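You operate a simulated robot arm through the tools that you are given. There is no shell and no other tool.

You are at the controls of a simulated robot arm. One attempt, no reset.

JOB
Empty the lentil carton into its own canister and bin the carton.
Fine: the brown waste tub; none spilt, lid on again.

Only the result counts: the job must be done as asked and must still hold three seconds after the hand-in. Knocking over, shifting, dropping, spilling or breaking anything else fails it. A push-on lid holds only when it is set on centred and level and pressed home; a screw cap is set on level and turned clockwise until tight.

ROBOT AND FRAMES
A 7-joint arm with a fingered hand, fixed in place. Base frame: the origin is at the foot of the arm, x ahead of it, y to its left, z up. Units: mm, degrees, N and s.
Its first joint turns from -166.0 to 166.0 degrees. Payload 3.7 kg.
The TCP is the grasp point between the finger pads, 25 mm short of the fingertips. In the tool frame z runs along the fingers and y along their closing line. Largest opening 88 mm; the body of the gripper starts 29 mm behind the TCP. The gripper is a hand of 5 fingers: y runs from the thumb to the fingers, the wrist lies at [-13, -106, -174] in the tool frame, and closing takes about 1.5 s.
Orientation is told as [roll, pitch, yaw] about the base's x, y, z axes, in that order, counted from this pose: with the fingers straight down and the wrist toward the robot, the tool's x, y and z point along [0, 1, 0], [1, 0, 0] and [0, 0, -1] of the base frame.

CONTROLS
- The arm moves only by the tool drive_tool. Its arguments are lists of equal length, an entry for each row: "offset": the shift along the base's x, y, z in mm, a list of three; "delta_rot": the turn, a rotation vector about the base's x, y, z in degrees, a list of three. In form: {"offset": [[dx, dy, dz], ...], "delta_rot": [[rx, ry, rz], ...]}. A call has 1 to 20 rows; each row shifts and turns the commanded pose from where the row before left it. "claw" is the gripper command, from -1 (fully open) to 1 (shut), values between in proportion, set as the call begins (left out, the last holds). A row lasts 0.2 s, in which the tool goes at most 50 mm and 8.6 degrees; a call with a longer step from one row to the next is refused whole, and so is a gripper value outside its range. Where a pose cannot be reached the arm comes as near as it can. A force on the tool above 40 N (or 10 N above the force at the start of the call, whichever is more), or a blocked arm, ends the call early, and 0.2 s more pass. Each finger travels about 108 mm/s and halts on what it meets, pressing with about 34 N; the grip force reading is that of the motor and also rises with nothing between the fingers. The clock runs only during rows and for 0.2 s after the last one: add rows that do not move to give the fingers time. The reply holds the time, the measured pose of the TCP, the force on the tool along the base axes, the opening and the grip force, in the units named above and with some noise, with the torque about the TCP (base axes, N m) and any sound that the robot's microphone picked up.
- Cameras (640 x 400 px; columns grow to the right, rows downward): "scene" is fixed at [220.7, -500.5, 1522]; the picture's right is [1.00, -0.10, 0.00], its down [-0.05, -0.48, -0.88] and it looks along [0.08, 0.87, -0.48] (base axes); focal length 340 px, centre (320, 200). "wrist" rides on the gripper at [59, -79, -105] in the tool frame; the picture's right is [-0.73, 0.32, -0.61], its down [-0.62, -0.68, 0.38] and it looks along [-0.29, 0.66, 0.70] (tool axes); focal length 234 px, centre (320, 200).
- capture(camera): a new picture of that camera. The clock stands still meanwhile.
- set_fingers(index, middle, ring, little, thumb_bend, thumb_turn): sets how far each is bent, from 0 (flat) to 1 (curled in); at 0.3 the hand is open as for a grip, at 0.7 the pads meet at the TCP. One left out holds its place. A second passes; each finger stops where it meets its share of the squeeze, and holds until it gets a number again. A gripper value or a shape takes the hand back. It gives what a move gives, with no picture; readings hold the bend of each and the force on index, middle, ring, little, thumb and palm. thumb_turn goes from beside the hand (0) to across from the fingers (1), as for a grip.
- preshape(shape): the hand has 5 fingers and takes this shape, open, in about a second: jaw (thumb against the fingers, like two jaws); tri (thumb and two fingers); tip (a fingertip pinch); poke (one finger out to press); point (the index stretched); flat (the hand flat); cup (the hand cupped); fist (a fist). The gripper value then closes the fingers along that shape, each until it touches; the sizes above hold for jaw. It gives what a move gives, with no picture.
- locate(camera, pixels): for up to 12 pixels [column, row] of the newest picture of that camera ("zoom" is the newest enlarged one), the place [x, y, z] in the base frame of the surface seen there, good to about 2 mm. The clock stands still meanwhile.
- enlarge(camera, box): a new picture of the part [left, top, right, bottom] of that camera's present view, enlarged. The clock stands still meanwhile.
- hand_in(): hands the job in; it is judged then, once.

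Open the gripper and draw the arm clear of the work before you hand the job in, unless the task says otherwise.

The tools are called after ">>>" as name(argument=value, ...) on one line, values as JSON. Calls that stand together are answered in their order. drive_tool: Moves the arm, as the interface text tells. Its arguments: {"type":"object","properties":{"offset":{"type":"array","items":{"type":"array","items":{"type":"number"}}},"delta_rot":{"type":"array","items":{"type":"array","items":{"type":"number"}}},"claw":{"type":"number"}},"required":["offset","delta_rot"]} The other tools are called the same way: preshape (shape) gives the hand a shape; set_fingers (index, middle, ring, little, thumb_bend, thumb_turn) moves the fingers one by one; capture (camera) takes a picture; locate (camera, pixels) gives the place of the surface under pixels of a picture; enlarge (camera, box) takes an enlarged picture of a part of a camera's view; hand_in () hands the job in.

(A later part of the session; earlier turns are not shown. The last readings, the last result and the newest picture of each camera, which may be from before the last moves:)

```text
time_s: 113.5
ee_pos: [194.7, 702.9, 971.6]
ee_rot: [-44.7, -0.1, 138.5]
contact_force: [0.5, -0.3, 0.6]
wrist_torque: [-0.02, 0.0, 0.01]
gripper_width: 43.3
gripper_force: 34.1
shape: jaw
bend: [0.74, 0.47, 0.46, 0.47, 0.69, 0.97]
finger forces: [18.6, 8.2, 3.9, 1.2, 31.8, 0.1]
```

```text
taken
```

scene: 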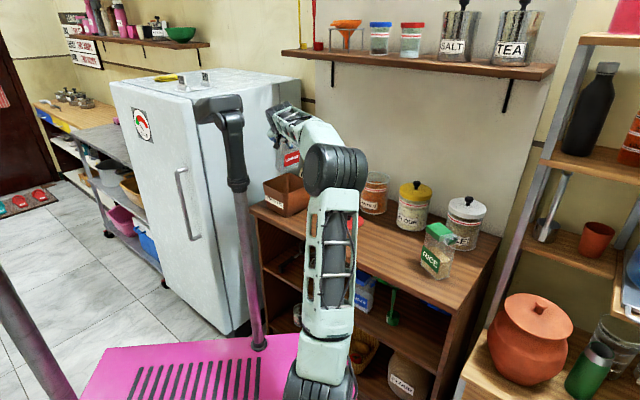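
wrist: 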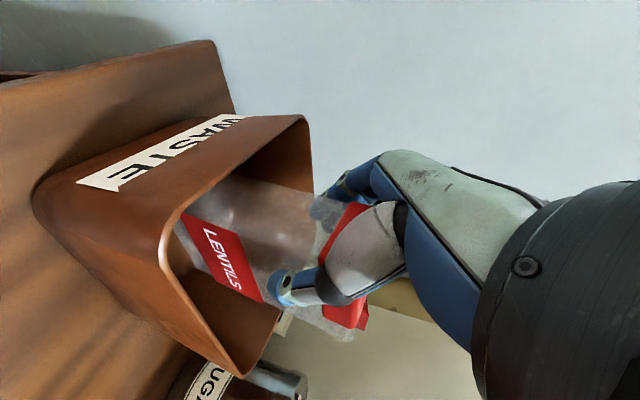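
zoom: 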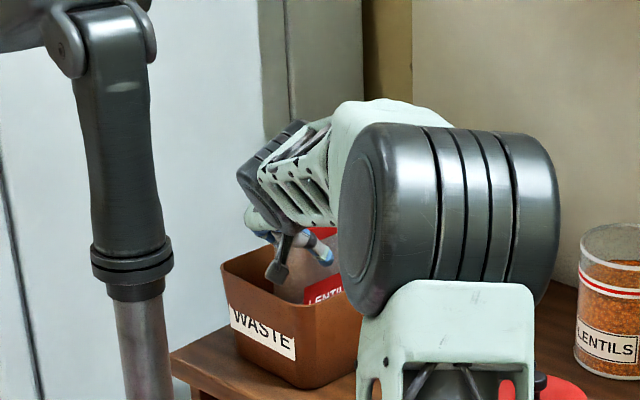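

The carton is ~85 mm deep inside the tub, hand just above the rim. I open the hand to release it.

>>> drive_tool(offset=[[0, 0, 0], [0, 0, 0], [0, 0, 0], [0, 0, 0], [0, 0, 0], [0, 0, 0], [0, 0, 0]], delta_rot=[[0, 0, 0], [0, 0, 0], [0, 0, 0], [0, 0, 0], [0, 0, 0], [0, 0, 0], [0, 0, 0]], claw=-1)

>>> enlarge(camera="scene", box=[245, 110, 335, 220])

>>> capture(camera="wrist")

```text
time_s: 115.1
ee_pos: [194.5, 702.9, 971.3]
ee_rot: [-44.8, -0.2, 138.5]
contact_force: [-0.4, -0.4, -0.3]
wrist_torque: [0.02, 0.06, 0.0]
gripper_width: 87.5
gripper_force: 0.0
shape: jaw
bend: [0.3, 0.3, 0.3, 0.3, 0.3, 0.98]
finger forces: [0.0, 0.1, 0.1, 0.0, 0.1, 0.0]
```

```text
3.64 times, centred on (290, 165) of scene
```

zoom: 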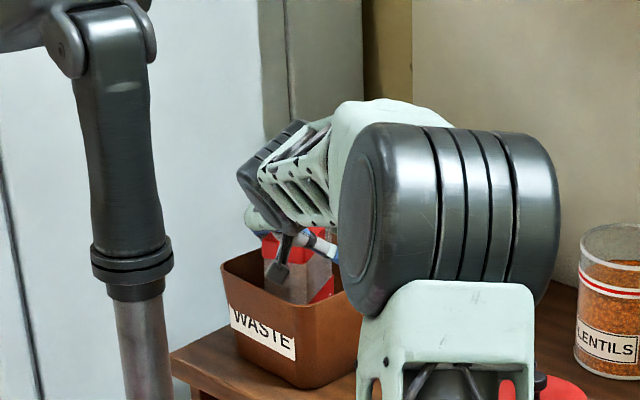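

```text
taken
```

wrist: 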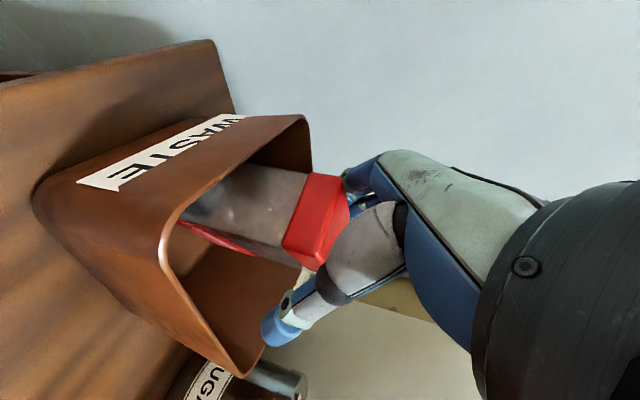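

The carton dropped in and leans back within the tub, its cap near the palm. I look closely before retracting.

>>> enlarge(camera="wrist", box=[160, 110, 420, 360])

>>> locate(camera="zoom", pixels=[[390, 160], [440, 190], [400, 240], [310, 220], [420, 130], [330, 270], [250, 220], [470, 150], [200, 230], [440, 120], [180, 330], [360, 330]])

>>> enlarge(camera="scene", box=[260, 145, 310, 195])

```text
1.60 times, centred on (290, 235) of wrist
```

zoom: 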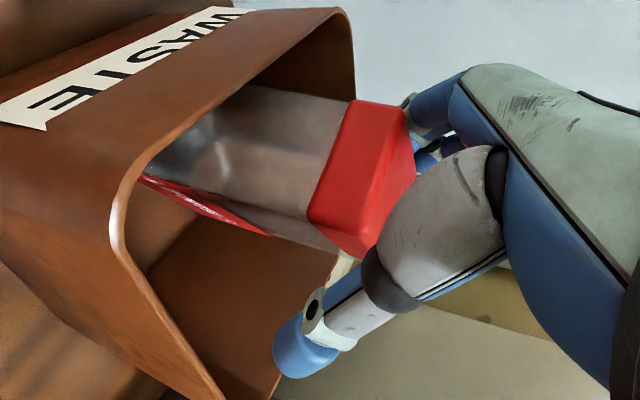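

```text
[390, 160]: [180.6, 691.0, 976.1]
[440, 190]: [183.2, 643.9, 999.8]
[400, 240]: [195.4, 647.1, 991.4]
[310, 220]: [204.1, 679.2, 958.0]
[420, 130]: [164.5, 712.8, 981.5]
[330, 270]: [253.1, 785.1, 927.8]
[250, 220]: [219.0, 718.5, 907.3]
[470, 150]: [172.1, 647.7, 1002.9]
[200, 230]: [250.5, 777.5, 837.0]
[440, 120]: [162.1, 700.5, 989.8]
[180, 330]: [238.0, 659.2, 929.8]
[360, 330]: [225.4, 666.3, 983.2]
```

```text
8.00 times, centred on (285, 170) of scene
```

zoom: 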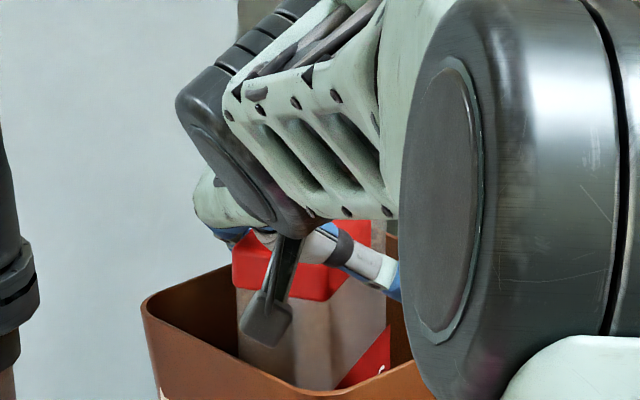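

The carton leans toward the hand inside the tub. I retract slowly along the approach direction (up and back), checking forces.

>>> drive_tool(offset=[[-1.4, -1.6, 2.1], [-1.4, -1.6, 2.1], [-1.9, -2.1, 2.8], [-1.9, -2.1, 2.8], [-1.9, -2.1, 2.8]], delta_rot=[[0, 0, 0], [0, 0, 0], [0, 0, 0], [0, 0, 0], [0, 0, 0]])

>>> enlarge(camera="wrist", box=[100, 60, 420, 360])

>>> enlarge(camera="scene", box=[255, 140, 315, 215])

```text
time_s: 116.3
ee_pos: [186.2, 692.4, 986.2]
ee_rot: [-44.8, -0.2, 138.6]
contact_force: [-0.7, -0.5, 0.0]
wrist_torque: [-0.02, -0.01, 0.0]
gripper_width: 87.6
gripper_force: 0.1
shape: jaw
bend: [0.3, 0.3, 0.3, 0.3, 0.3, 0.98]
finger forces: [0.0, 0.0, 0.0, 0.1, 0.0, 0.0]
```

```text
1.33 times, centred on (260, 210) of wrist
```

zoom: 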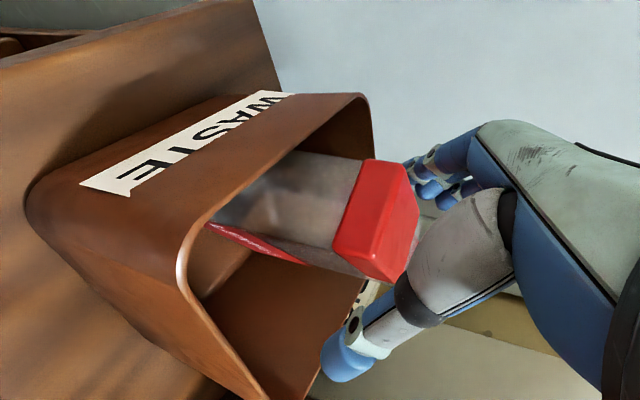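

```text
5.33 times, centred on (285, 178) of scene
```

zoom: 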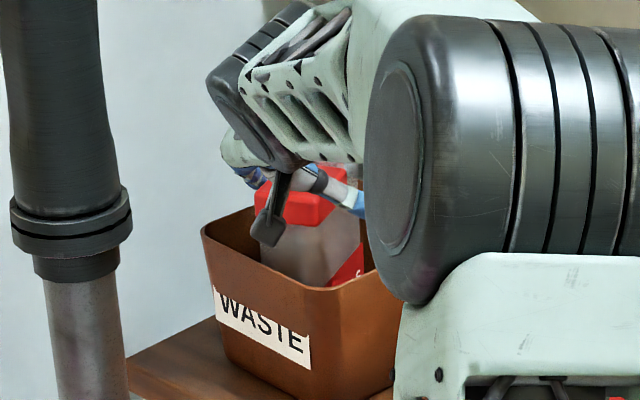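

The carton stays put inside the tub as the hand comes away. I continue to retract up and back.

>>> drive_tool(offset=[[-2.8, -3.2, 4.2], [-3.8, -4.2, 5.6], [-3.8, -4.2, 5.6], [-3.8, -4.2, 6], [-3.8, -4.2, 7], [-3, -3, 10], [0, 0, 12], [0, 0, 14], [0, 0, 15]], delta_rot=[[0, 0, 0], [0, 0, 0], [0, 0, 0], [0, 0, 0], [0, 0, 0], [0, 0, 0], [0, 0, 0], [0, 0, 0], [0, 0, 0]])

>>> capture(camera="wrist")

>>> enlarge(camera="scene", box=[225, 80, 345, 215])

```text
time_s: 118.3
ee_pos: [165.1, 668.4, 1066.5]
ee_rot: [-44.8, 0.0, 138.5]
contact_force: [-0.5, 0.4, -0.8]
wrist_torque: [0.02, 0.02, 0.0]
gripper_width: 87.8
gripper_force: 0.0
shape: jaw
bend: [0.3, 0.3, 0.3, 0.3, 0.3, 0.98]
finger forces: [0.0, 0.0, 0.0, 0.0, 0.0, 0.0]
```

```text
taken
```

wrist: 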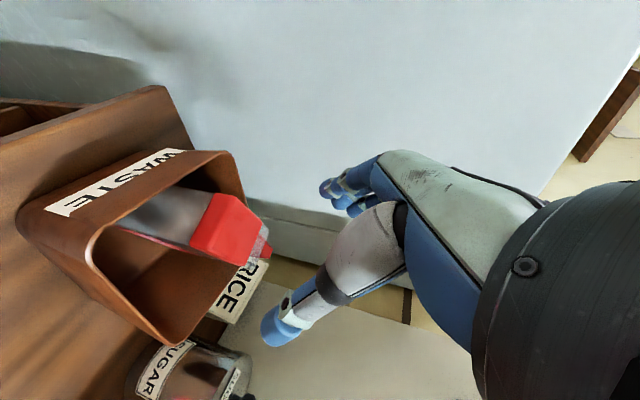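

```text
2.96 times, centred on (285, 148) of scene
```

zoom: 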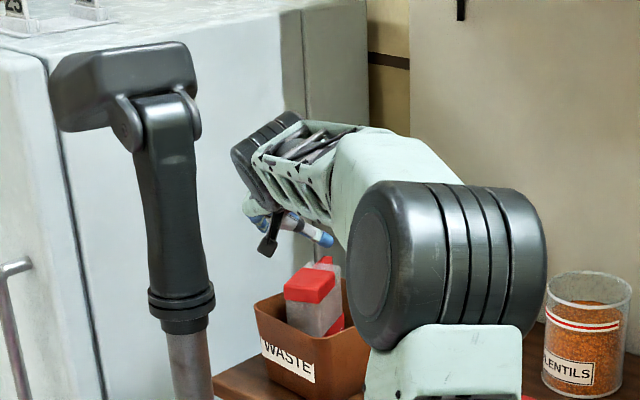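

The carton is in the tub, leaning safely inside, and the tub is where it was. Next I raise the hand, turn it back to tool-down (yaw ≈110) and head for the lid.

>>> drive_tool(offset=[[0, 0, 15], [0, 0, 15], [22, -8, 8], [22, -8, 8], [22, -8, 8], [22, -8, 8], [22, -8, 8], [22, -8, 8]], delta_rot=[[-4.08, 3.84, -3.56], [-3.84, 4.08, -3.56], [-3.57, 4.32, -3.56], [-3.29, 4.53, -3.56], [-3.01, 4.72, -3.56], [-2.7, 4.9, -3.56], [-2.4, 5.06, -3.56], [-2.08, 5.2, -3.56]])

>>> capture(camera="scene")

>>> capture(camera="wrist")

```text
time_s: 120.1
ee_pos: [297.1, 619.6, 1141.8]
ee_rot: [0.1, 0.0, 110.0]
contact_force: [-0.3, 0.5, 0.0]
wrist_torque: [0.0, 0.0, -0.02]
gripper_width: 87.5
gripper_force: 0.1
shape: jaw
bend: [0.3, 0.3, 0.3, 0.3, 0.3, 0.98]
finger forces: [0.0, 0.0, 0.0, 0.1, 0.0, 0.0]
```

```text
taken
```

scene: 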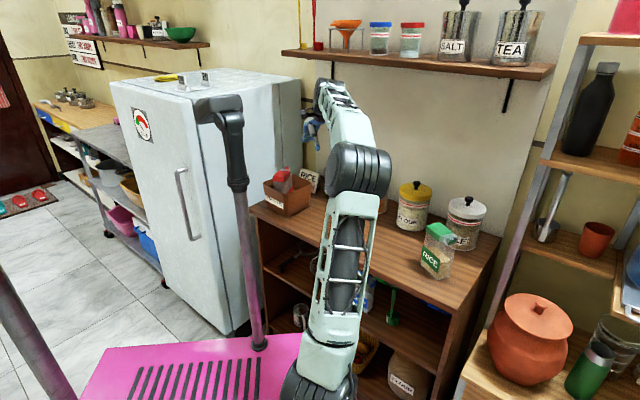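

```text
taken
```

wrist: 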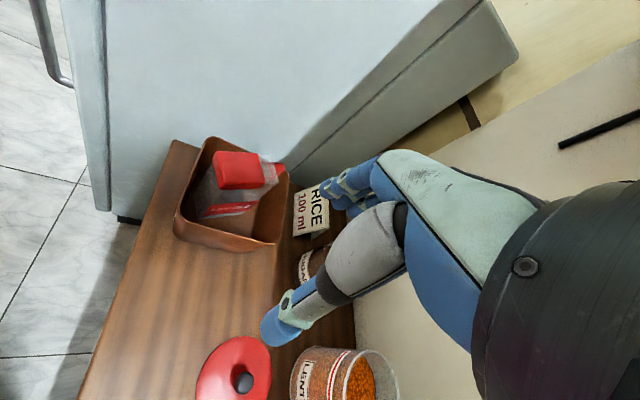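

The carton lies in the tub; lid at (235,380) and canister at (345,375) are visible. I locate knob and canister rim from here.

>>> enlarge(camera="wrist", box=[180, 300, 420, 400])

>>> locate(camera="zoom", pixels=[[168, 215], [185, 230], [150, 210], [170, 100], [45, 250], [240, 220], [170, 235], [480, 150], [570, 230], [430, 250], [520, 320], [500, 200]])

```text
2.67 times, centred on (300, 350) of wrist
```

zoom: 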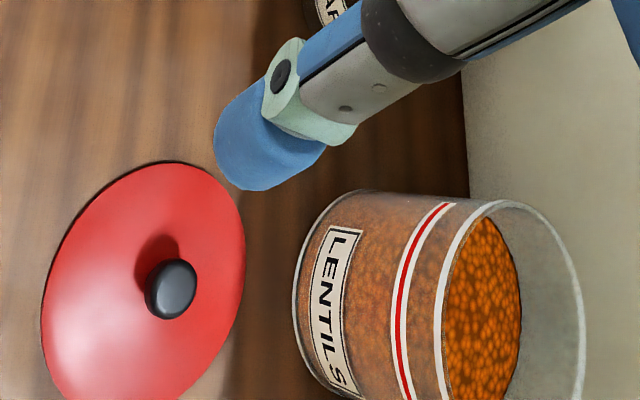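

```text
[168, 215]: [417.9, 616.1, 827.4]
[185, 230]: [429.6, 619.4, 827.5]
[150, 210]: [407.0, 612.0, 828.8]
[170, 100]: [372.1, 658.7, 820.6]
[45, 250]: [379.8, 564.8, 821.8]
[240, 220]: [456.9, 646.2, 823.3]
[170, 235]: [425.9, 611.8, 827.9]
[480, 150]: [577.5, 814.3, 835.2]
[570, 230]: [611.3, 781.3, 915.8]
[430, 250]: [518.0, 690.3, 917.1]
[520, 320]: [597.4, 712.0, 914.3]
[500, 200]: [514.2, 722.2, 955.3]
```

I locate the knob itself and the lid's outline for the re-grip.

>>> locate(camera="zoom", pixels=[[172, 285], [160, 280], [185, 285], [172, 265], [172, 305], [155, 295], [190, 300], [170, 165], [242, 250], [48, 320], [110, 195], [225, 340]])

>>> locate(camera="zoom", pixels=[[440, 300], [475, 215], [540, 215], [580, 300], [450, 250], [582, 330], [443, 350], [560, 240], [500, 203], [578, 280], [442, 330], [520, 206]])

```text
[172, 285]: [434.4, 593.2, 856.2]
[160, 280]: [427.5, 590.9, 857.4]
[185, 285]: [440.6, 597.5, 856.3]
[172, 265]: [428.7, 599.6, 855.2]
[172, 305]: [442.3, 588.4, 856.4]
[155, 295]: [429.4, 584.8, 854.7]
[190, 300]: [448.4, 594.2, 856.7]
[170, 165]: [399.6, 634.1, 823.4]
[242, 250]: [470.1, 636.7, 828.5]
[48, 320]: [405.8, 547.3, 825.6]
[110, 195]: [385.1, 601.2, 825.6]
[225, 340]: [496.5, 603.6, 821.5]
```

```text
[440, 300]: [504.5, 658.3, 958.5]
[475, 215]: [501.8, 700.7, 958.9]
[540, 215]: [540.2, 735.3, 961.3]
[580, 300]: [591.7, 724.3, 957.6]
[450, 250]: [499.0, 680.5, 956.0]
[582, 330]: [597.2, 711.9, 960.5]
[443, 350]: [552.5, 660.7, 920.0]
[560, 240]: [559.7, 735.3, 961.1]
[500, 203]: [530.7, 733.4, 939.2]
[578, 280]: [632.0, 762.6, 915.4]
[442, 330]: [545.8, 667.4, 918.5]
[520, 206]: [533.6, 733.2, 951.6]
```

Knob ≈(439,591), top ≈857; canister rim centre confirmed ≈(553.5,681), unchanged. I move over the lid and descend to about z=950.

>>> drive_tool(offset=[[20, -4, -8], [20, -4, -8], [20, -4, -8], [20, -4, -8], [20, -4, -8], [20, -4, -8], [22, -5, -10], [0, 0, -14], [0, 0, -14], [0, 0, -14], [0, 0, -14], [0, 0, -14], [0, 0, -14], [0, 0, -14], [0, 0, -14], [0, 0, -14]], delta_rot=[[0, 0, 0], [0, 0, 0], [0, 0, 0], [0, 0, 0], [0, 0, 0], [0, 0, 0], [0, 0, 0], [0, 0, 0], [0, 0, 0], [0, 0, 0], [0, 0, 0], [0, 0, 0], [0, 0, 0], [0, 0, 0], [0, 0, 0], [0, 0, 0]])

>>> capture(camera="wrist")

>>> capture(camera="scene")

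```text
time_s: 123.5
ee_pos: [439.5, 593.0, 958.1]
ee_rot: [-0.1, 0.1, 109.9]
contact_force: [-0.6, 0.0, 0.1]
wrist_torque: [-0.03, -0.01, -0.04]
gripper_width: 87.7
gripper_force: 0.1
shape: jaw
bend: [0.3, 0.3, 0.3, 0.3, 0.3, 0.98]
finger forces: [0.1, 0.1, 0.1, 0.0, 0.0, 0.0]
```

```text
taken
```

wrist: 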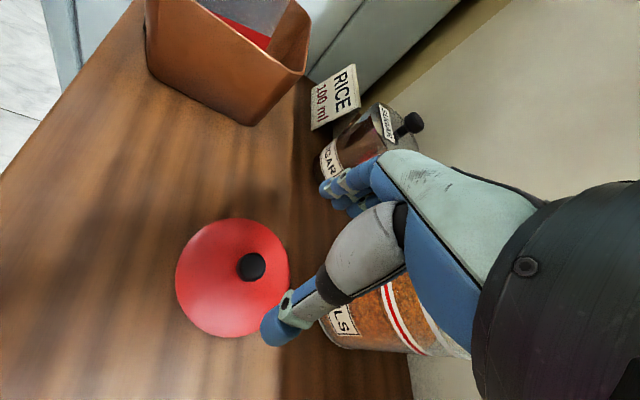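

```text
taken
```

scene: 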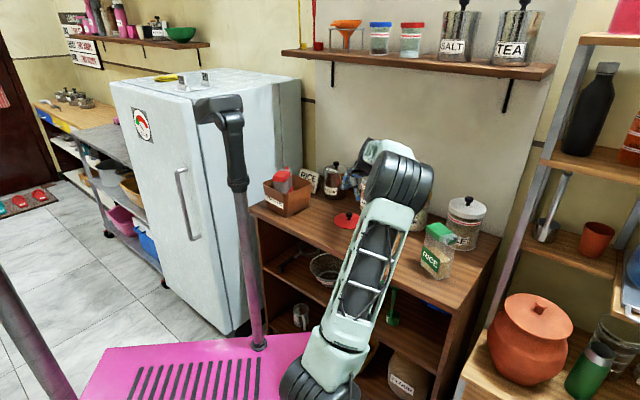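

I refine the knob and lid centre from this closer view.

>>> enlarge(camera="wrist", box=[160, 200, 320, 350])

>>> locate(camera="zoom", pixels=[[365, 180], [350, 165], [385, 165], [395, 190], [365, 205], [340, 185], [290, 60], [135, 180], [260, 345], [430, 140], [170, 280], [410, 320]])

>>> enlarge(camera="scene", box=[328, 205, 366, 235])

>>> locate(camera="zoom", pixels=[[320, 130], [300, 120], [340, 125], [320, 110], [100, 200], [530, 200], [320, 300], [320, 150], [200, 280], [440, 280], [290, 100], [220, 130]])

```text
2.67 times, centred on (240, 275) of wrist
```

zoom: 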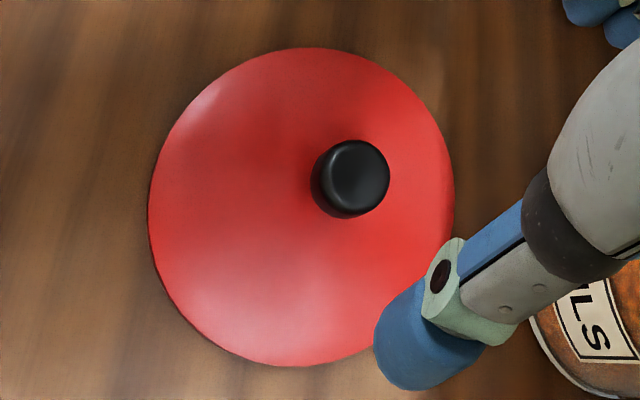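

```text
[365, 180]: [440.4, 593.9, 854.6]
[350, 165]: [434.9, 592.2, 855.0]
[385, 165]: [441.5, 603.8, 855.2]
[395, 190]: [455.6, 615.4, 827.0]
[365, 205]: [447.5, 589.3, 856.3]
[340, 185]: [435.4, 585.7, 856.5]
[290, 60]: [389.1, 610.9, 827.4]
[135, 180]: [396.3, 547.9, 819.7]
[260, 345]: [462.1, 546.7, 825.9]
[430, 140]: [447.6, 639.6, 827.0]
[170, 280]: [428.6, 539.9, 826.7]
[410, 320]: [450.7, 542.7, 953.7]
```

```text
13.33 times, centred on (347, 220) of scene
```

zoom: 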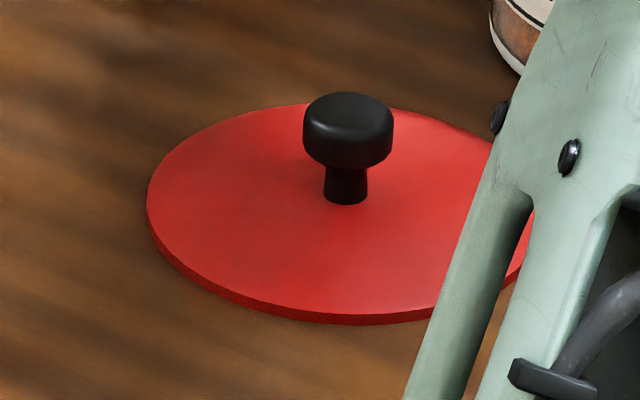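

```text
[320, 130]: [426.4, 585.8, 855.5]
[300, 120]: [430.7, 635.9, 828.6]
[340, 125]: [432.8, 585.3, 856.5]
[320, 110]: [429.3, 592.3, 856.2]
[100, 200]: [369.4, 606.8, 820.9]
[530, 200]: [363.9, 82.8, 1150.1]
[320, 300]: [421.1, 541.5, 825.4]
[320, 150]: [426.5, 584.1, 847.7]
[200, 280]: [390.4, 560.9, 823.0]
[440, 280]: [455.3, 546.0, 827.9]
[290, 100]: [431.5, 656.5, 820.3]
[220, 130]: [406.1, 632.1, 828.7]
```

Lid centre ≈(440,591.5). I descend to z≈862 (33 mm above the lid plate, as in the first grip) and then close.

>>> drive_tool(offset=[[0.5, -1.5, -10], [0, 0, -12], [0, 0, -12], [0, 0, -12], [0, 0, -12], [0, 0, -12], [0, 0, -10], [0, 0, -8], [0, 0, -6], [0, 0, -2], [0, 0, 0]], delta_rot=[[0, 0, 0], [0, 0, 0], [0, 0, 0], [0, 0, 0], [0, 0, 0], [0, 0, 0], [0, 0, 0], [0, 0, 0], [0, 0, 0], [0, 0, 0], [0, 0, 0]])

>>> capture(camera="wrist")

>>> enlarge(camera="scene", box=[320, 180, 380, 240])

```text
time_s: 125.9
ee_pos: [439.1, 590.9, 862.1]
ee_rot: [-0.1, -0.1, 110.0]
contact_force: [0.2, -1.0, -0.5]
wrist_torque: [-0.01, -0.01, 0.01]
gripper_width: 87.7
gripper_force: 0.0
shape: jaw
bend: [0.3, 0.3, 0.3, 0.3, 0.3, 0.98]
finger forces: [0.0, 0.0, 0.0, 0.1, 0.1, 0.0]
```

```text
taken
```

wrist: 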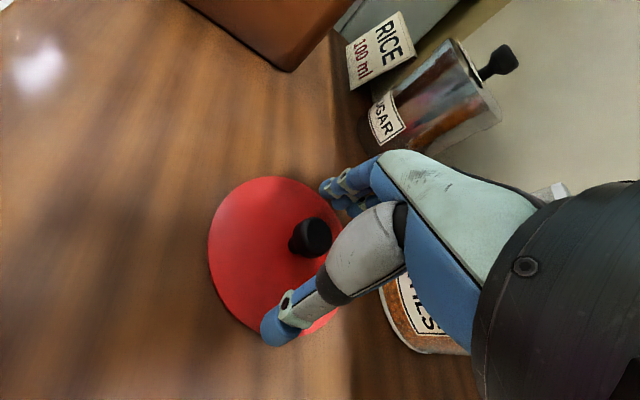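

```text
6.67 times, centred on (350, 210) of scene
```

zoom: 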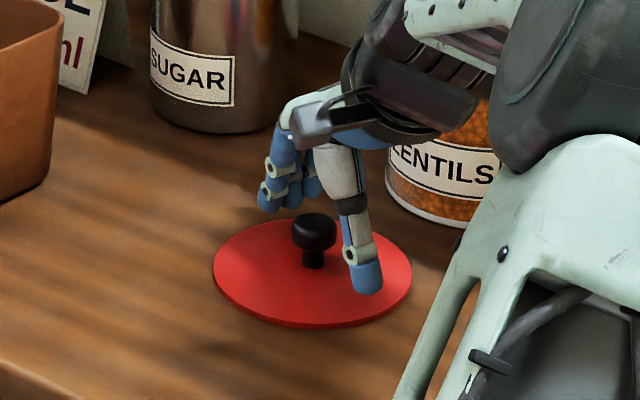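

The knob lies between thumb and fingers just as in the first grip. I close in two stages.

>>> drive_tool(offset=[[0, 0, 0], [0, 0, 0], [0, 0, 0], [0, 0, 0], [0, 0, 0], [0, 0, 0], [0, 0, 0]], delta_rot=[[0, 0, 0], [0, 0, 0], [0, 0, 0], [0, 0, 0], [0, 0, 0], [0, 0, 0], [0, 0, 0]], claw=0.1)

>>> drive_tool(offset=[[0, 0, 0], [0, 0, 0], [0, 0, 0], [0, 0, 0], [0, 0, 0], [0, 0, 0], [0, 0, 0]], delta_rot=[[0, 0, 0], [0, 0, 0], [0, 0, 0], [0, 0, 0], [0, 0, 0], [0, 0, 0], [0, 0, 0]], claw=1)

>>> capture(camera="wrist")

>>> enlarge(camera="scene", box=[320, 180, 380, 240])

```text
time_s: 127.5
ee_pos: [440.1, 591.2, 862.1]
ee_rot: [-0.1, -0.1, 109.9]
contact_force: [0.1, 0.3, 0.8]
wrist_torque: [0.03, 0.0, 0.0]
gripper_width: 39.9
gripper_force: 0.0
shape: jaw
bend: [0.74, 0.46, 0.43, 0.42, 0.71, 1.0]
finger forces: [0.0, 0.0, 0.1, 0.1, 0.0, 0.0]
```

```text
time_s: 129.1
ee_pos: [439.1, 591.6, 861.3]
ee_rot: [0.0, 0.0, 110.0]
contact_force: [-0.5, 0.7, 0.6]
wrist_torque: [0.04, 0.04, -0.03]
gripper_width: 10.8
gripper_force: 34.5
shape: jaw
bend: [0.72, 0.71, 0.7, 0.7, 0.76, 1.0]
finger forces: [20.9, 6.8, 0.0, 0.0, 27.4, 0.0]
```

```text
taken
```

wrist: 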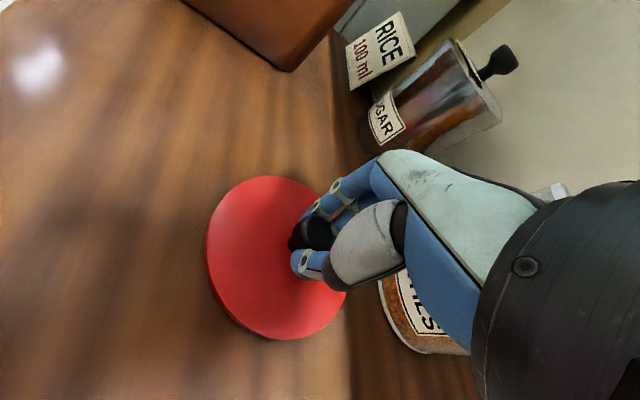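

```text
6.67 times, centred on (350, 210) of scene
```

zoom: 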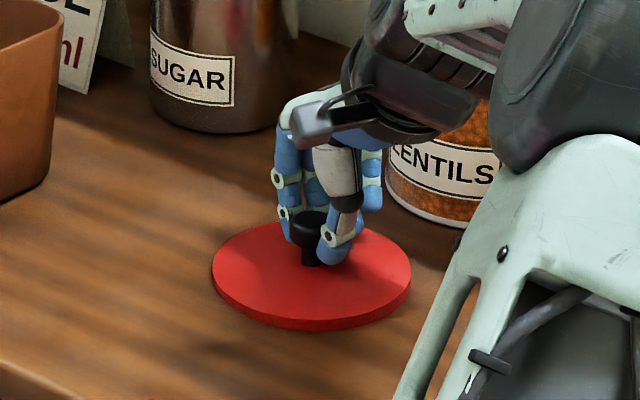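

Knob gripped (index 21, middle 7, thumb 27 N). I lift it 20 mm and check that the lid hangs level.

>>> drive_tool(offset=[[0, 0, 3], [0, 0, 4], [0, 0, 6], [0, 0, 7], [0, 0, 0]], delta_rot=[[0, 0, 0], [0, 0, 0], [0, 0, 0], [0, 0, 0], [0, 0, 0]])

>>> enlarge(camera="scene", box=[325, 185, 375, 235])

>>> locate(camera="zoom", pixels=[[110, 250], [410, 250], [250, 330], [200, 180], [150, 300], [370, 300], [300, 220], [130, 210], [250, 345], [400, 210], [180, 240], [350, 200]])

>>> capture(camera="wrist")

```text
time_s: 130.3
ee_pos: [440.4, 590.2, 881.0]
ee_rot: [0.1, 0.1, 109.9]
contact_force: [0.1, 0.3, -0.7]
wrist_torque: [0.02, -0.04, 0.03]
gripper_width: 10.7
gripper_force: 33.6
shape: jaw
bend: [0.72, 0.71, 0.7, 0.7, 0.77, 1.0]
finger forces: [21.6, 6.8, 0.1, 0.1, 27.3, 0.1]
```

```text
8.00 times, centred on (350, 210) of scene
```

zoom: 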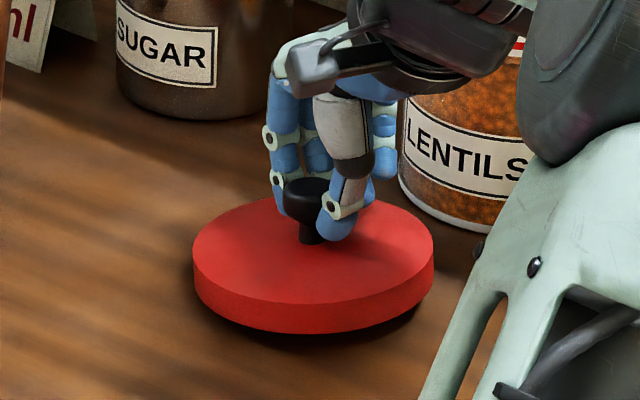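

```text
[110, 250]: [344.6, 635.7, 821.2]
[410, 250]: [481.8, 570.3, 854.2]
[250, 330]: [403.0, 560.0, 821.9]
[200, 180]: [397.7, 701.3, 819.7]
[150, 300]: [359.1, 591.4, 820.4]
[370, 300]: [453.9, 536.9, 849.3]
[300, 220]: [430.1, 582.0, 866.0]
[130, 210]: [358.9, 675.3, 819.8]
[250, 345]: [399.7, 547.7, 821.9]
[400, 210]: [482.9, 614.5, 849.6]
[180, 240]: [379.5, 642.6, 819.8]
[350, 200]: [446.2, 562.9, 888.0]
```

```text
taken
```

wrist: 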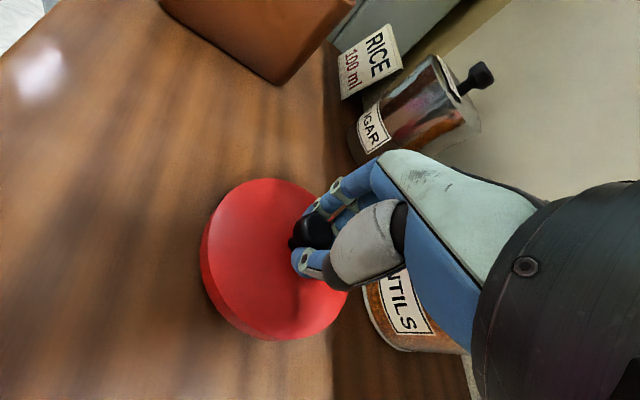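

The lid hangs level-looking. I sample the lid's edge to get its centre and tilt relative to the TCP.

>>> locate(camera="zoom", pixels=[[200, 248], [426, 240], [315, 300], [255, 205], [395, 208], [230, 280], [400, 280], [220, 222], [270, 298], [360, 296], [415, 222], [310, 262]])

>>> enlarge(camera="wrist", box=[180, 160, 380, 350])

>>> locate(camera="zoom", pixels=[[110, 150], [200, 60], [300, 80], [140, 270], [240, 340], [330, 330], [90, 210], [200, 200], [180, 320], [150, 100], [260, 70], [290, 345]])

```text
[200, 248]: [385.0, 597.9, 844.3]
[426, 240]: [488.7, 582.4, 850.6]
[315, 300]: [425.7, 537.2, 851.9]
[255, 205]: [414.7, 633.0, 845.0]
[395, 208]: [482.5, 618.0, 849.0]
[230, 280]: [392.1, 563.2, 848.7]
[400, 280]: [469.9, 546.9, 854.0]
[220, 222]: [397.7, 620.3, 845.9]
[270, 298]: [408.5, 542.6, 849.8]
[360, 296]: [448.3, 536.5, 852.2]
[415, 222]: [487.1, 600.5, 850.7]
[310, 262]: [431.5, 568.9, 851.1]
```

```text
2.11 times, centred on (280, 255) of wrist
```

zoom: 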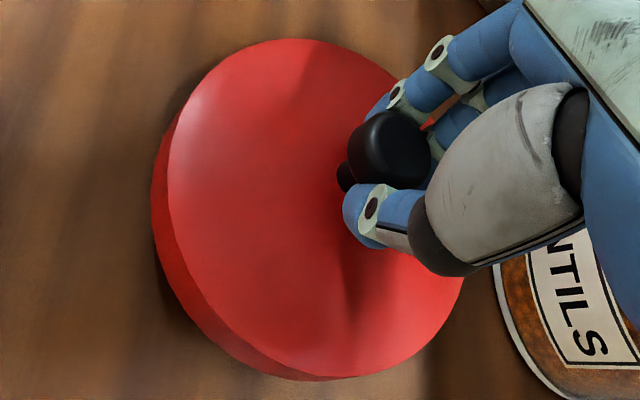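

```text
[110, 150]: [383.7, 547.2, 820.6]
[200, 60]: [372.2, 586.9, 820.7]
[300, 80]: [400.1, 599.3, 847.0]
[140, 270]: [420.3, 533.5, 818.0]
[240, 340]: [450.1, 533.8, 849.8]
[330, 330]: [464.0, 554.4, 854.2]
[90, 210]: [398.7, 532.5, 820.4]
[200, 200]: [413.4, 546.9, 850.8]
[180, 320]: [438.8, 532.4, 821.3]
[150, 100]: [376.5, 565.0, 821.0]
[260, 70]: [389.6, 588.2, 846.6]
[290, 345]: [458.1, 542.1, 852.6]
```

The lid hangs about 5° off level (higher toward +x/−y). I correct by rotating the tool (3.8,2.9,0)° while raising to z≈1060.

>>> drive_tool(offset=[[0, 0, 10], [0, 0, 18], [0, 0, 20], [0, 0, 20], [0, 0, 20], [0, 0, 20], [0, 0, 20], [0, 0, 20], [0, 0, 20], [0, 0, 12], [0, 0, 0]], delta_rot=[[0.95, 0.72, 0], [0.95, 0.72, 0], [0.95, 0.72, 0], [0.95, 0.72, 0], [0, 0, 0], [0, 0, 0], [0, 0, 0], [0, 0, 0], [0, 0, 0], [0, 0, 0], [0, 0, 0]])

>>> enlarge(camera="scene", box=[310, 110, 390, 200])

>>> capture(camera="wrist")

```text
time_s: 132.7
ee_pos: [440.6, 590.6, 1062.4]
ee_rot: [1.4, -4.5, 109.9]
contact_force: [0.2, 0.5, -1.5]
wrist_torque: [-0.04, -0.03, 0.05]
gripper_width: 10.2
gripper_force: 34.1
shape: jaw
bend: [0.72, 0.71, 0.7, 0.7, 0.78, 1.0]
finger forces: [22.6, 6.6, 0.1, 0.1, 26.6, 0.0]
```

```text
4.44 times, centred on (350, 155) of scene
```

zoom: 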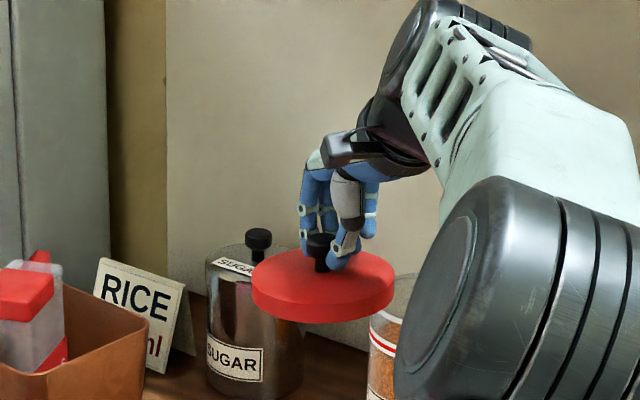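

```text
taken
```

wrist: 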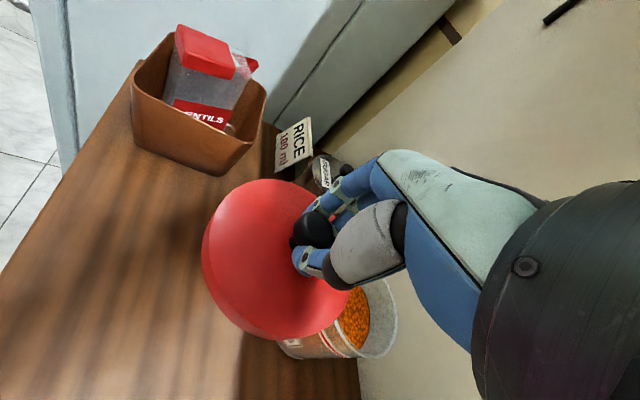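

I re-measure the lid plane and centre at this height.

>>> enlarge(camera="scene", box=[335, 155, 365, 185])

>>> locate(camera="zoom", pixels=[[135, 190], [500, 190], [320, 280], [200, 130], [440, 130], [170, 240], [450, 250], [250, 275], [400, 275], [280, 200], [380, 215], [230, 220]])

>>> locate(camera="wrist", pixels=[[215, 250], [240, 200], [285, 190], [235, 300], [275, 335], [320, 325], [250, 250], [222, 225], [260, 190], [250, 320], [300, 335], [280, 290]])

```text
13.33 times, centred on (350, 170) of scene
```

zoom: 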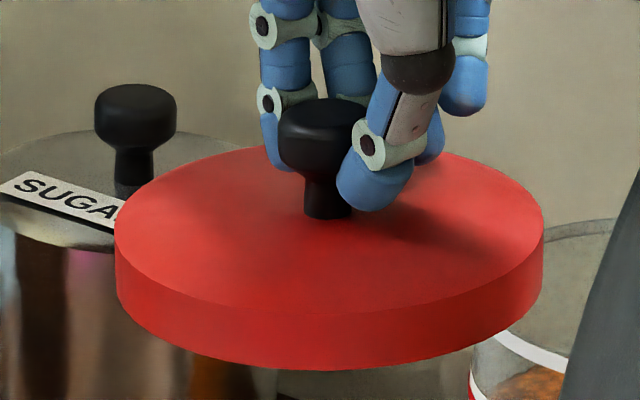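

```text
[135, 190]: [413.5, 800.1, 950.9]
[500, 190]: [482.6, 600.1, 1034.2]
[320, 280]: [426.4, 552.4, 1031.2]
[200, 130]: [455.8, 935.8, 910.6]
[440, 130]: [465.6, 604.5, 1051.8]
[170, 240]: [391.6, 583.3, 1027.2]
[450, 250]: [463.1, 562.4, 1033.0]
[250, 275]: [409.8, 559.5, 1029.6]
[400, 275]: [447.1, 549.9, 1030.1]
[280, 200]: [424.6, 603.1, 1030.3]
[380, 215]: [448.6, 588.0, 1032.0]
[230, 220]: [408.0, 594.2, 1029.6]
```

```text
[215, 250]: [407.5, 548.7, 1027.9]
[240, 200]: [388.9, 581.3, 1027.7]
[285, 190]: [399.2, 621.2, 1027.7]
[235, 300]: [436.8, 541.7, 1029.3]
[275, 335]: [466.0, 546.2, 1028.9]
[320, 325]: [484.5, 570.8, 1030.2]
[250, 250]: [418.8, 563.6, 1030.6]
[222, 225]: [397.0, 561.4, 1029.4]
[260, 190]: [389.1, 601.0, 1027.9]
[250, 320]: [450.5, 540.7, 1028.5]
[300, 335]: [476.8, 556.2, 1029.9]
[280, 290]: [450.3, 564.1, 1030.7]
```

The lid is now nearly level (slightly high toward +x); its centre is ≈3 mm toward −x of the TCP. I add a small 1.7° correction and carry it over the canister.

>>> drive_tool(offset=[[13, 9.9, 0], [13, 9.9, 0], [13, 9.9, 0], [13, 9.9, 0], [13, 9.9, 0], [13, 9.9, 0], [13, 9.9, 0], [13, 9.9, 0], [12.8, 10, 0], [0, 0, 0]], delta_rot=[[0, 0.6, 0], [0, 0.6, 0], [0, 0.5, 0], [0, 0, 0], [0, 0, 0], [0, 0, 0], [0, 0, 0], [0, 0, 0], [0, 0, 0], [0, 0, 0]])

>>> capture(camera="scene")

>>> capture(camera="wrist")

```text
time_s: 134.9
ee_pos: [555.3, 680.9, 1063.4]
ee_rot: [3.1, -5.1, 109.8]
contact_force: [0.5, -0.2, -0.5]
wrist_torque: [0.02, 0.01, 0.03]
gripper_width: 10.4
gripper_force: 34.3
shape: jaw
bend: [0.72, 0.71, 0.7, 0.7, 0.78, 1.0]
finger forces: [22.6, 6.4, 0.0, 0.0, 26.7, 0.1]
```

```text
taken
```

scene: 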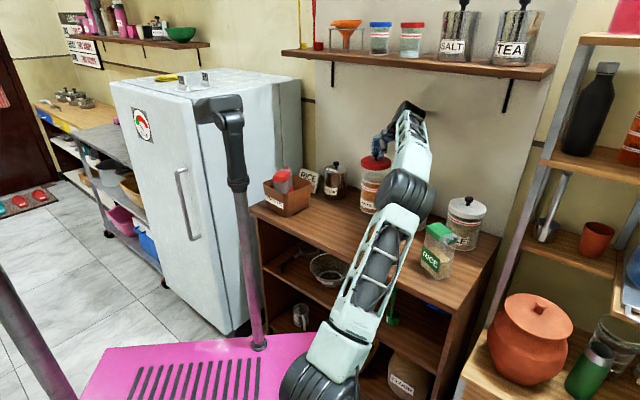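

```text
taken
```

wrist: 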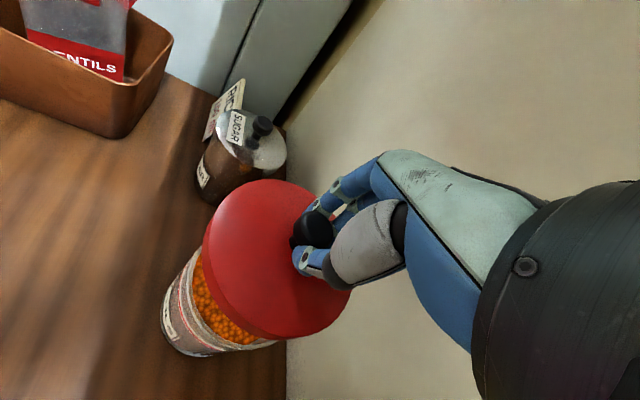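

The lid is over the canister. I zoom in from the scene camera to compare lid and rim centres and level.

>>> enlarge(camera="scene", box=[350, 140, 400, 190])

>>> locate(camera="zoom", pixels=[[90, 170], [315, 170], [200, 215], [130, 140], [290, 140], [150, 205], [260, 208], [200, 180], [100, 150], [310, 185], [230, 160], [120, 195]])

>>> locate(camera="wrist", pixels=[[215, 250], [240, 200], [285, 190], [235, 300], [275, 335], [320, 325], [250, 250], [222, 225], [260, 190], [250, 320], [300, 335], [280, 290]])

```text
8.00 times, centred on (375, 165) of scene
```

zoom: 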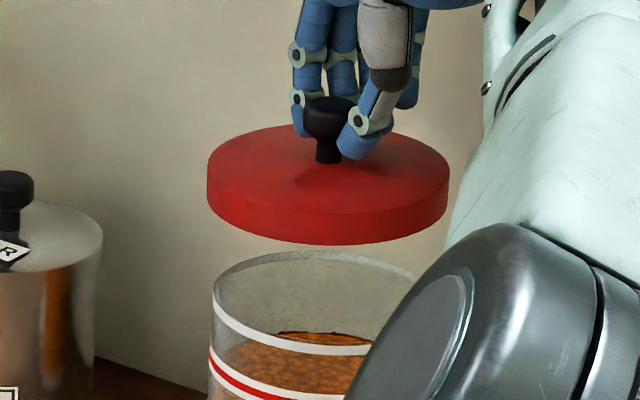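

```text
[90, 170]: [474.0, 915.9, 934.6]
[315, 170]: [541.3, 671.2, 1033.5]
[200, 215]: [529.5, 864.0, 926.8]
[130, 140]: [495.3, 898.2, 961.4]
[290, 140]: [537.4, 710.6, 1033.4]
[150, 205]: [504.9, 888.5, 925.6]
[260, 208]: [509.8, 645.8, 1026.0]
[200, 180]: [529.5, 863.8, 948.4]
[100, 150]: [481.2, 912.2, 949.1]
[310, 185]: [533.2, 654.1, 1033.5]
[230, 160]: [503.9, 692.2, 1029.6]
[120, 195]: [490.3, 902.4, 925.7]
```

```text
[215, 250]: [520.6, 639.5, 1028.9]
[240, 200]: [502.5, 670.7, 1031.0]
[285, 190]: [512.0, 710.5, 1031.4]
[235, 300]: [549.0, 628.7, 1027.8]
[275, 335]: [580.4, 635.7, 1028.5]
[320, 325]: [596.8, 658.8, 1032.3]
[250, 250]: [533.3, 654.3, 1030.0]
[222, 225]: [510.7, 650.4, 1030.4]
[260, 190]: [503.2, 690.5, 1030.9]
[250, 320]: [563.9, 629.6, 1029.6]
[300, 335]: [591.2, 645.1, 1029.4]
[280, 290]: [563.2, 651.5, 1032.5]
```

I take a denser set of points on the lid top and the canister rim from this zoom.

>>> locate(camera="zoom", pixels=[[216, 172], [440, 165], [330, 205], [262, 138], [425, 145], [240, 190], [410, 190], [280, 200], [370, 202], [290, 170], [400, 165], [250, 155]])

>>> locate(camera="zoom", pixels=[[216, 290], [230, 270], [270, 255], [330, 252], [380, 260], [410, 270], [216, 305], [250, 335], [300, 350], [340, 353], [300, 254], [228, 322]])

```text
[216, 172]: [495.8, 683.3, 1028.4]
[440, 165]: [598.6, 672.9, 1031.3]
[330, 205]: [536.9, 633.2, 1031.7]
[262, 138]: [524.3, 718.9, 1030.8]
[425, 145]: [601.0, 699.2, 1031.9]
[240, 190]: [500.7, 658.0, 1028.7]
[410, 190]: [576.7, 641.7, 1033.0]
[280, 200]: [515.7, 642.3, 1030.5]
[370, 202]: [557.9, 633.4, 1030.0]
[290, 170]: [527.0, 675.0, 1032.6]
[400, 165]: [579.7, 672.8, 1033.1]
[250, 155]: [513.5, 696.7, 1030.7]
```

```text
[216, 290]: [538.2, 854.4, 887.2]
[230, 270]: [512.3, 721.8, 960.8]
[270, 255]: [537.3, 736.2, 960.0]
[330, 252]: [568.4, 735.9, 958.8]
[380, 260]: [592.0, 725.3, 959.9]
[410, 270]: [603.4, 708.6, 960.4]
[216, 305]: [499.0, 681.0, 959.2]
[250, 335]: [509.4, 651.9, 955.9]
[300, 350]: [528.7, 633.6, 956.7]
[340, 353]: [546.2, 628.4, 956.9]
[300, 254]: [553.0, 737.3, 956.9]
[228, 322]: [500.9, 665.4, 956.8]
```

Rim centre ≈(554,682), lid centre ≈(551,682), lid level to within a degree or so. I shift +3 mm in x and lower to just above the rim.

>>> drive_tool(offset=[[1.5, 0, -4], [1.5, 0, -8], [0, 0, -10], [0, 0, -10], [0, 0, -8], [0, 0, -6], [0, 0, -4], [0, 0, 0]], delta_rot=[[0, 0, 0], [0, 0, 0], [0, 0, 0], [0, 0, 0], [0, 0, 0], [0, 0, 0], [0, 0, 0], [0, 0, 0]])

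>>> enlarge(camera="scene", box=[350, 145, 400, 195])

>>> enlarge(camera="wrist", box=[140, 150, 400, 370])

```text
time_s: 136.7
ee_pos: [558.6, 679.5, 1012.7]
ee_rot: [3.0, -5.1, 109.8]
contact_force: [-0.3, -0.5, -0.6]
wrist_torque: [0.03, 0.0, 0.02]
gripper_width: 10.5
gripper_force: 34.5
shape: jaw
bend: [0.72, 0.71, 0.7, 0.7, 0.78, 1.0]
finger forces: [22.7, 6.3, 0.1, 0.0, 26.6, 0.0]
```

```text
8.00 times, centred on (375, 170) of scene
```

zoom: 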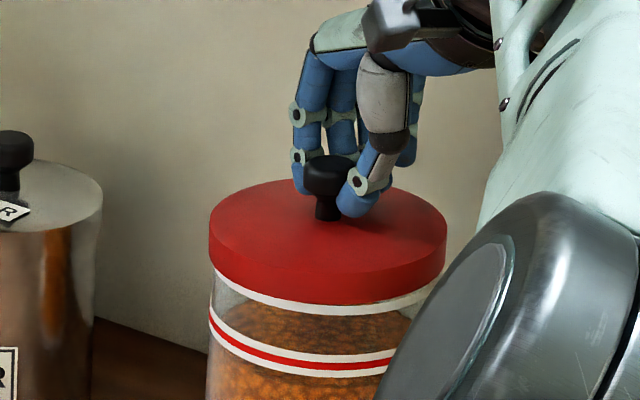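

```text
1.82 times, centred on (270, 260) of wrist
```

zoom: 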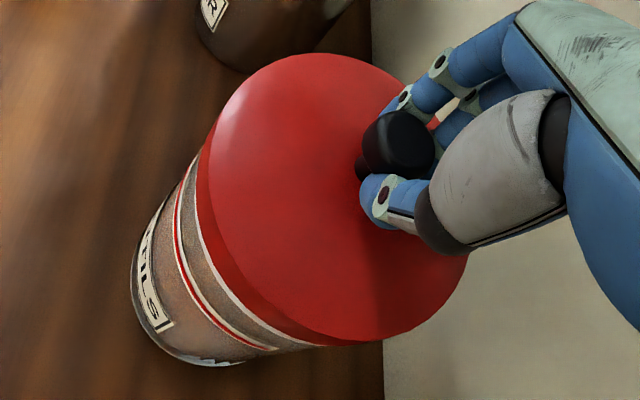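

The lid is about 10 mm above its seat and well aligned. I check the lid centre once more before seating.

>>> locate(camera="zoom", pixels=[[230, 130], [290, 70], [350, 65], [215, 200], [240, 270], [300, 315], [370, 330], [430, 310], [455, 270], [260, 95], [330, 200], [400, 280]])

>>> enlarge(camera="scene", box=[355, 155, 400, 195])

>>> locate(camera="zoom", pixels=[[210, 140], [460, 130], [340, 200], [250, 100], [430, 100], [230, 170], [430, 170], [280, 190], [390, 195], [300, 130], [420, 140], [220, 215]])

```text
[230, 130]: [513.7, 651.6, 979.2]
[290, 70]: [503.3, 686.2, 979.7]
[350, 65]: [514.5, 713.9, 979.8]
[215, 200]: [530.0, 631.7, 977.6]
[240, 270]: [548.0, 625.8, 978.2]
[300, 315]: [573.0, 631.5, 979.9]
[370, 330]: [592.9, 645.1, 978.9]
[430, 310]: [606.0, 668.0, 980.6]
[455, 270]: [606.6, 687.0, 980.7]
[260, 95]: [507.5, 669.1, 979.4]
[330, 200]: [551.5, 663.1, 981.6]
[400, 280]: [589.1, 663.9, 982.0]
```

```text
10.00 times, centred on (378, 175) of scene
```

zoom: 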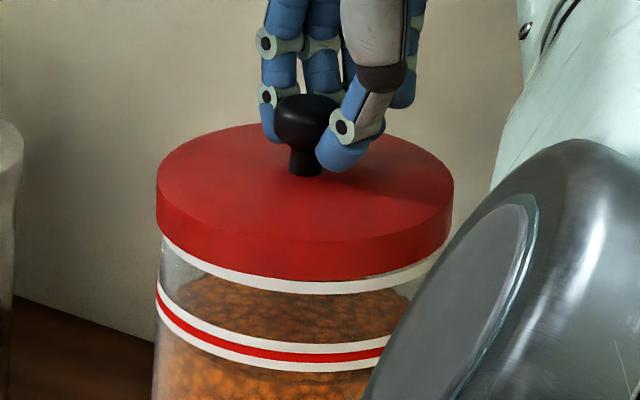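

```text
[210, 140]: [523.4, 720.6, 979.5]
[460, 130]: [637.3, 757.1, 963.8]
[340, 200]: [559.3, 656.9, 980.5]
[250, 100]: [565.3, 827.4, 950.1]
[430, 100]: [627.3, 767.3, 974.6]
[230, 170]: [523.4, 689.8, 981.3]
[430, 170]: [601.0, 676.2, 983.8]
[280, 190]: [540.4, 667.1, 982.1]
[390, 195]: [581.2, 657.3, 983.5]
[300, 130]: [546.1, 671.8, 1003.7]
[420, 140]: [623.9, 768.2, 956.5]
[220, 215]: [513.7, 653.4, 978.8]
```

Lid is level within ~1° and centred within ~2 mm. I nudge (−1,+1) and lower onto the rim in small steps, watching force and sounds.

>>> drive_tool(offset=[[-1, 1, -2], [0, 0, -3], [0, 0, -2], [0, 0, 0]], delta_rot=[[0, 0, 0], [0, 0, 0], [0, 0, 0], [0, 0, 0]])

>>> drive_tool(offset=[[0, 0, -1.5], [0, 0, 0]], delta_rot=[[0, 0, 0], [0, 0, 0]])

>>> drive_tool(offset=[[0, 0, -1.5], [0, 0, 0]], delta_rot=[[0, 0, 0], [0, 0, 0]])

```text
time_s: 137.7
ee_pos: [559.9, 681.8, 1004.1]
ee_rot: [3.0, -5.2, 109.8]
contact_force: [0.5, 0.0, -0.9]
wrist_torque: [0.01, 0.0, -0.01]
gripper_width: 10.3
gripper_force: 34.1
shape: jaw
bend: [0.72, 0.71, 0.7, 0.7, 0.78, 1.0]
finger forces: [22.6, 6.2, 0.0, 0.1, 26.6, 0.1]
```

```text
time_s: 138.3
ee_pos: [558.7, 681.5, 1003.9]
ee_rot: [3.0, -5.2, 109.8]
contact_force: [-0.3, 0.2, -0.5]
wrist_torque: [0.03, -0.02, 0.01]
gripper_width: 10.6
gripper_force: 34.2
shape: jaw
bend: [0.72, 0.71, 0.7, 0.7, 0.78, 1.0]
finger forces: [22.6, 6.4, 0.0, 0.0, 26.6, 0.0]
```

```text
time_s: 138.9
ee_pos: [560.1, 680.5, 1002.6]
ee_rot: [3.0, -5.1, 109.8]
contact_force: [0.3, -0.2, -0.1]
wrist_torque: [0.01, -0.02, 0.02]
gripper_width: 10.2
gripper_force: 34.1
shape: jaw
bend: [0.72, 0.71, 0.7, 0.7, 0.78, 1.0]
finger forces: [22.6, 6.2, 0.0, 0.1, 26.6, 0.0]
```

No contact yet at z≈1002.6. I re-check the lid's centre from the wrist view at this height before the final millimetres.

>>> enlarge(camera="wrist", box=[140, 150, 400, 370])

>>> locate(camera="zoom", pixels=[[230, 130], [290, 70], [350, 65], [215, 200], [240, 270], [300, 315], [370, 330], [430, 310], [455, 270], [260, 95], [330, 200], [400, 280]])

>>> enlarge(camera="scene", box=[355, 155, 400, 195])

```text
1.82 times, centred on (270, 260) of wrist
```

zoom: 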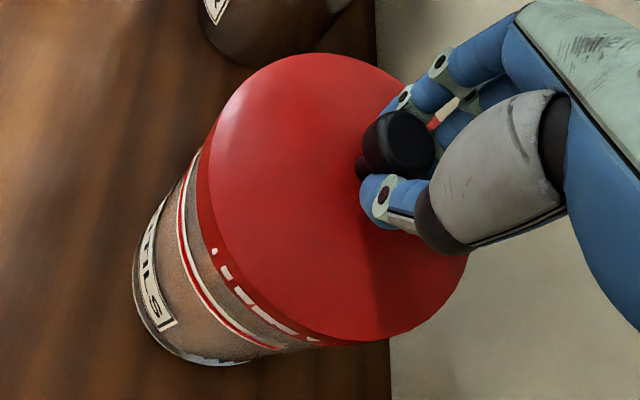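

```text
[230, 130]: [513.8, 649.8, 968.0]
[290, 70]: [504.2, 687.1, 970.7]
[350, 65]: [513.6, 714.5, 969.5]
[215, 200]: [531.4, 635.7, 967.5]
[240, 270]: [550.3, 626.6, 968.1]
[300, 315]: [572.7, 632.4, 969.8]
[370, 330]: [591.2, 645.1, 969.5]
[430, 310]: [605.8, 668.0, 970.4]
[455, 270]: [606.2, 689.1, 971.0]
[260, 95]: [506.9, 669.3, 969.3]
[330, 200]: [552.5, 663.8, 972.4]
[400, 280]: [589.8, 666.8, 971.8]
```

```text
10.00 times, centred on (378, 175) of scene
```

zoom: 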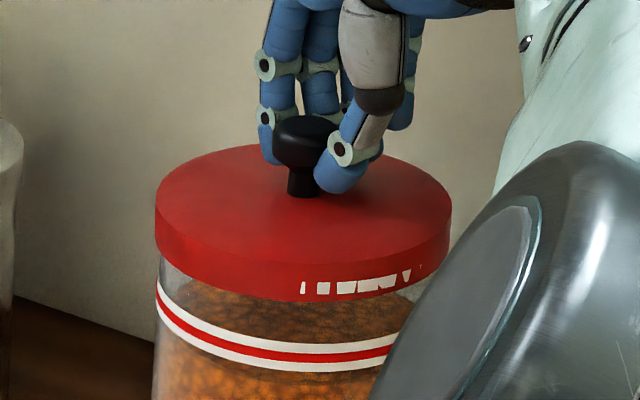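

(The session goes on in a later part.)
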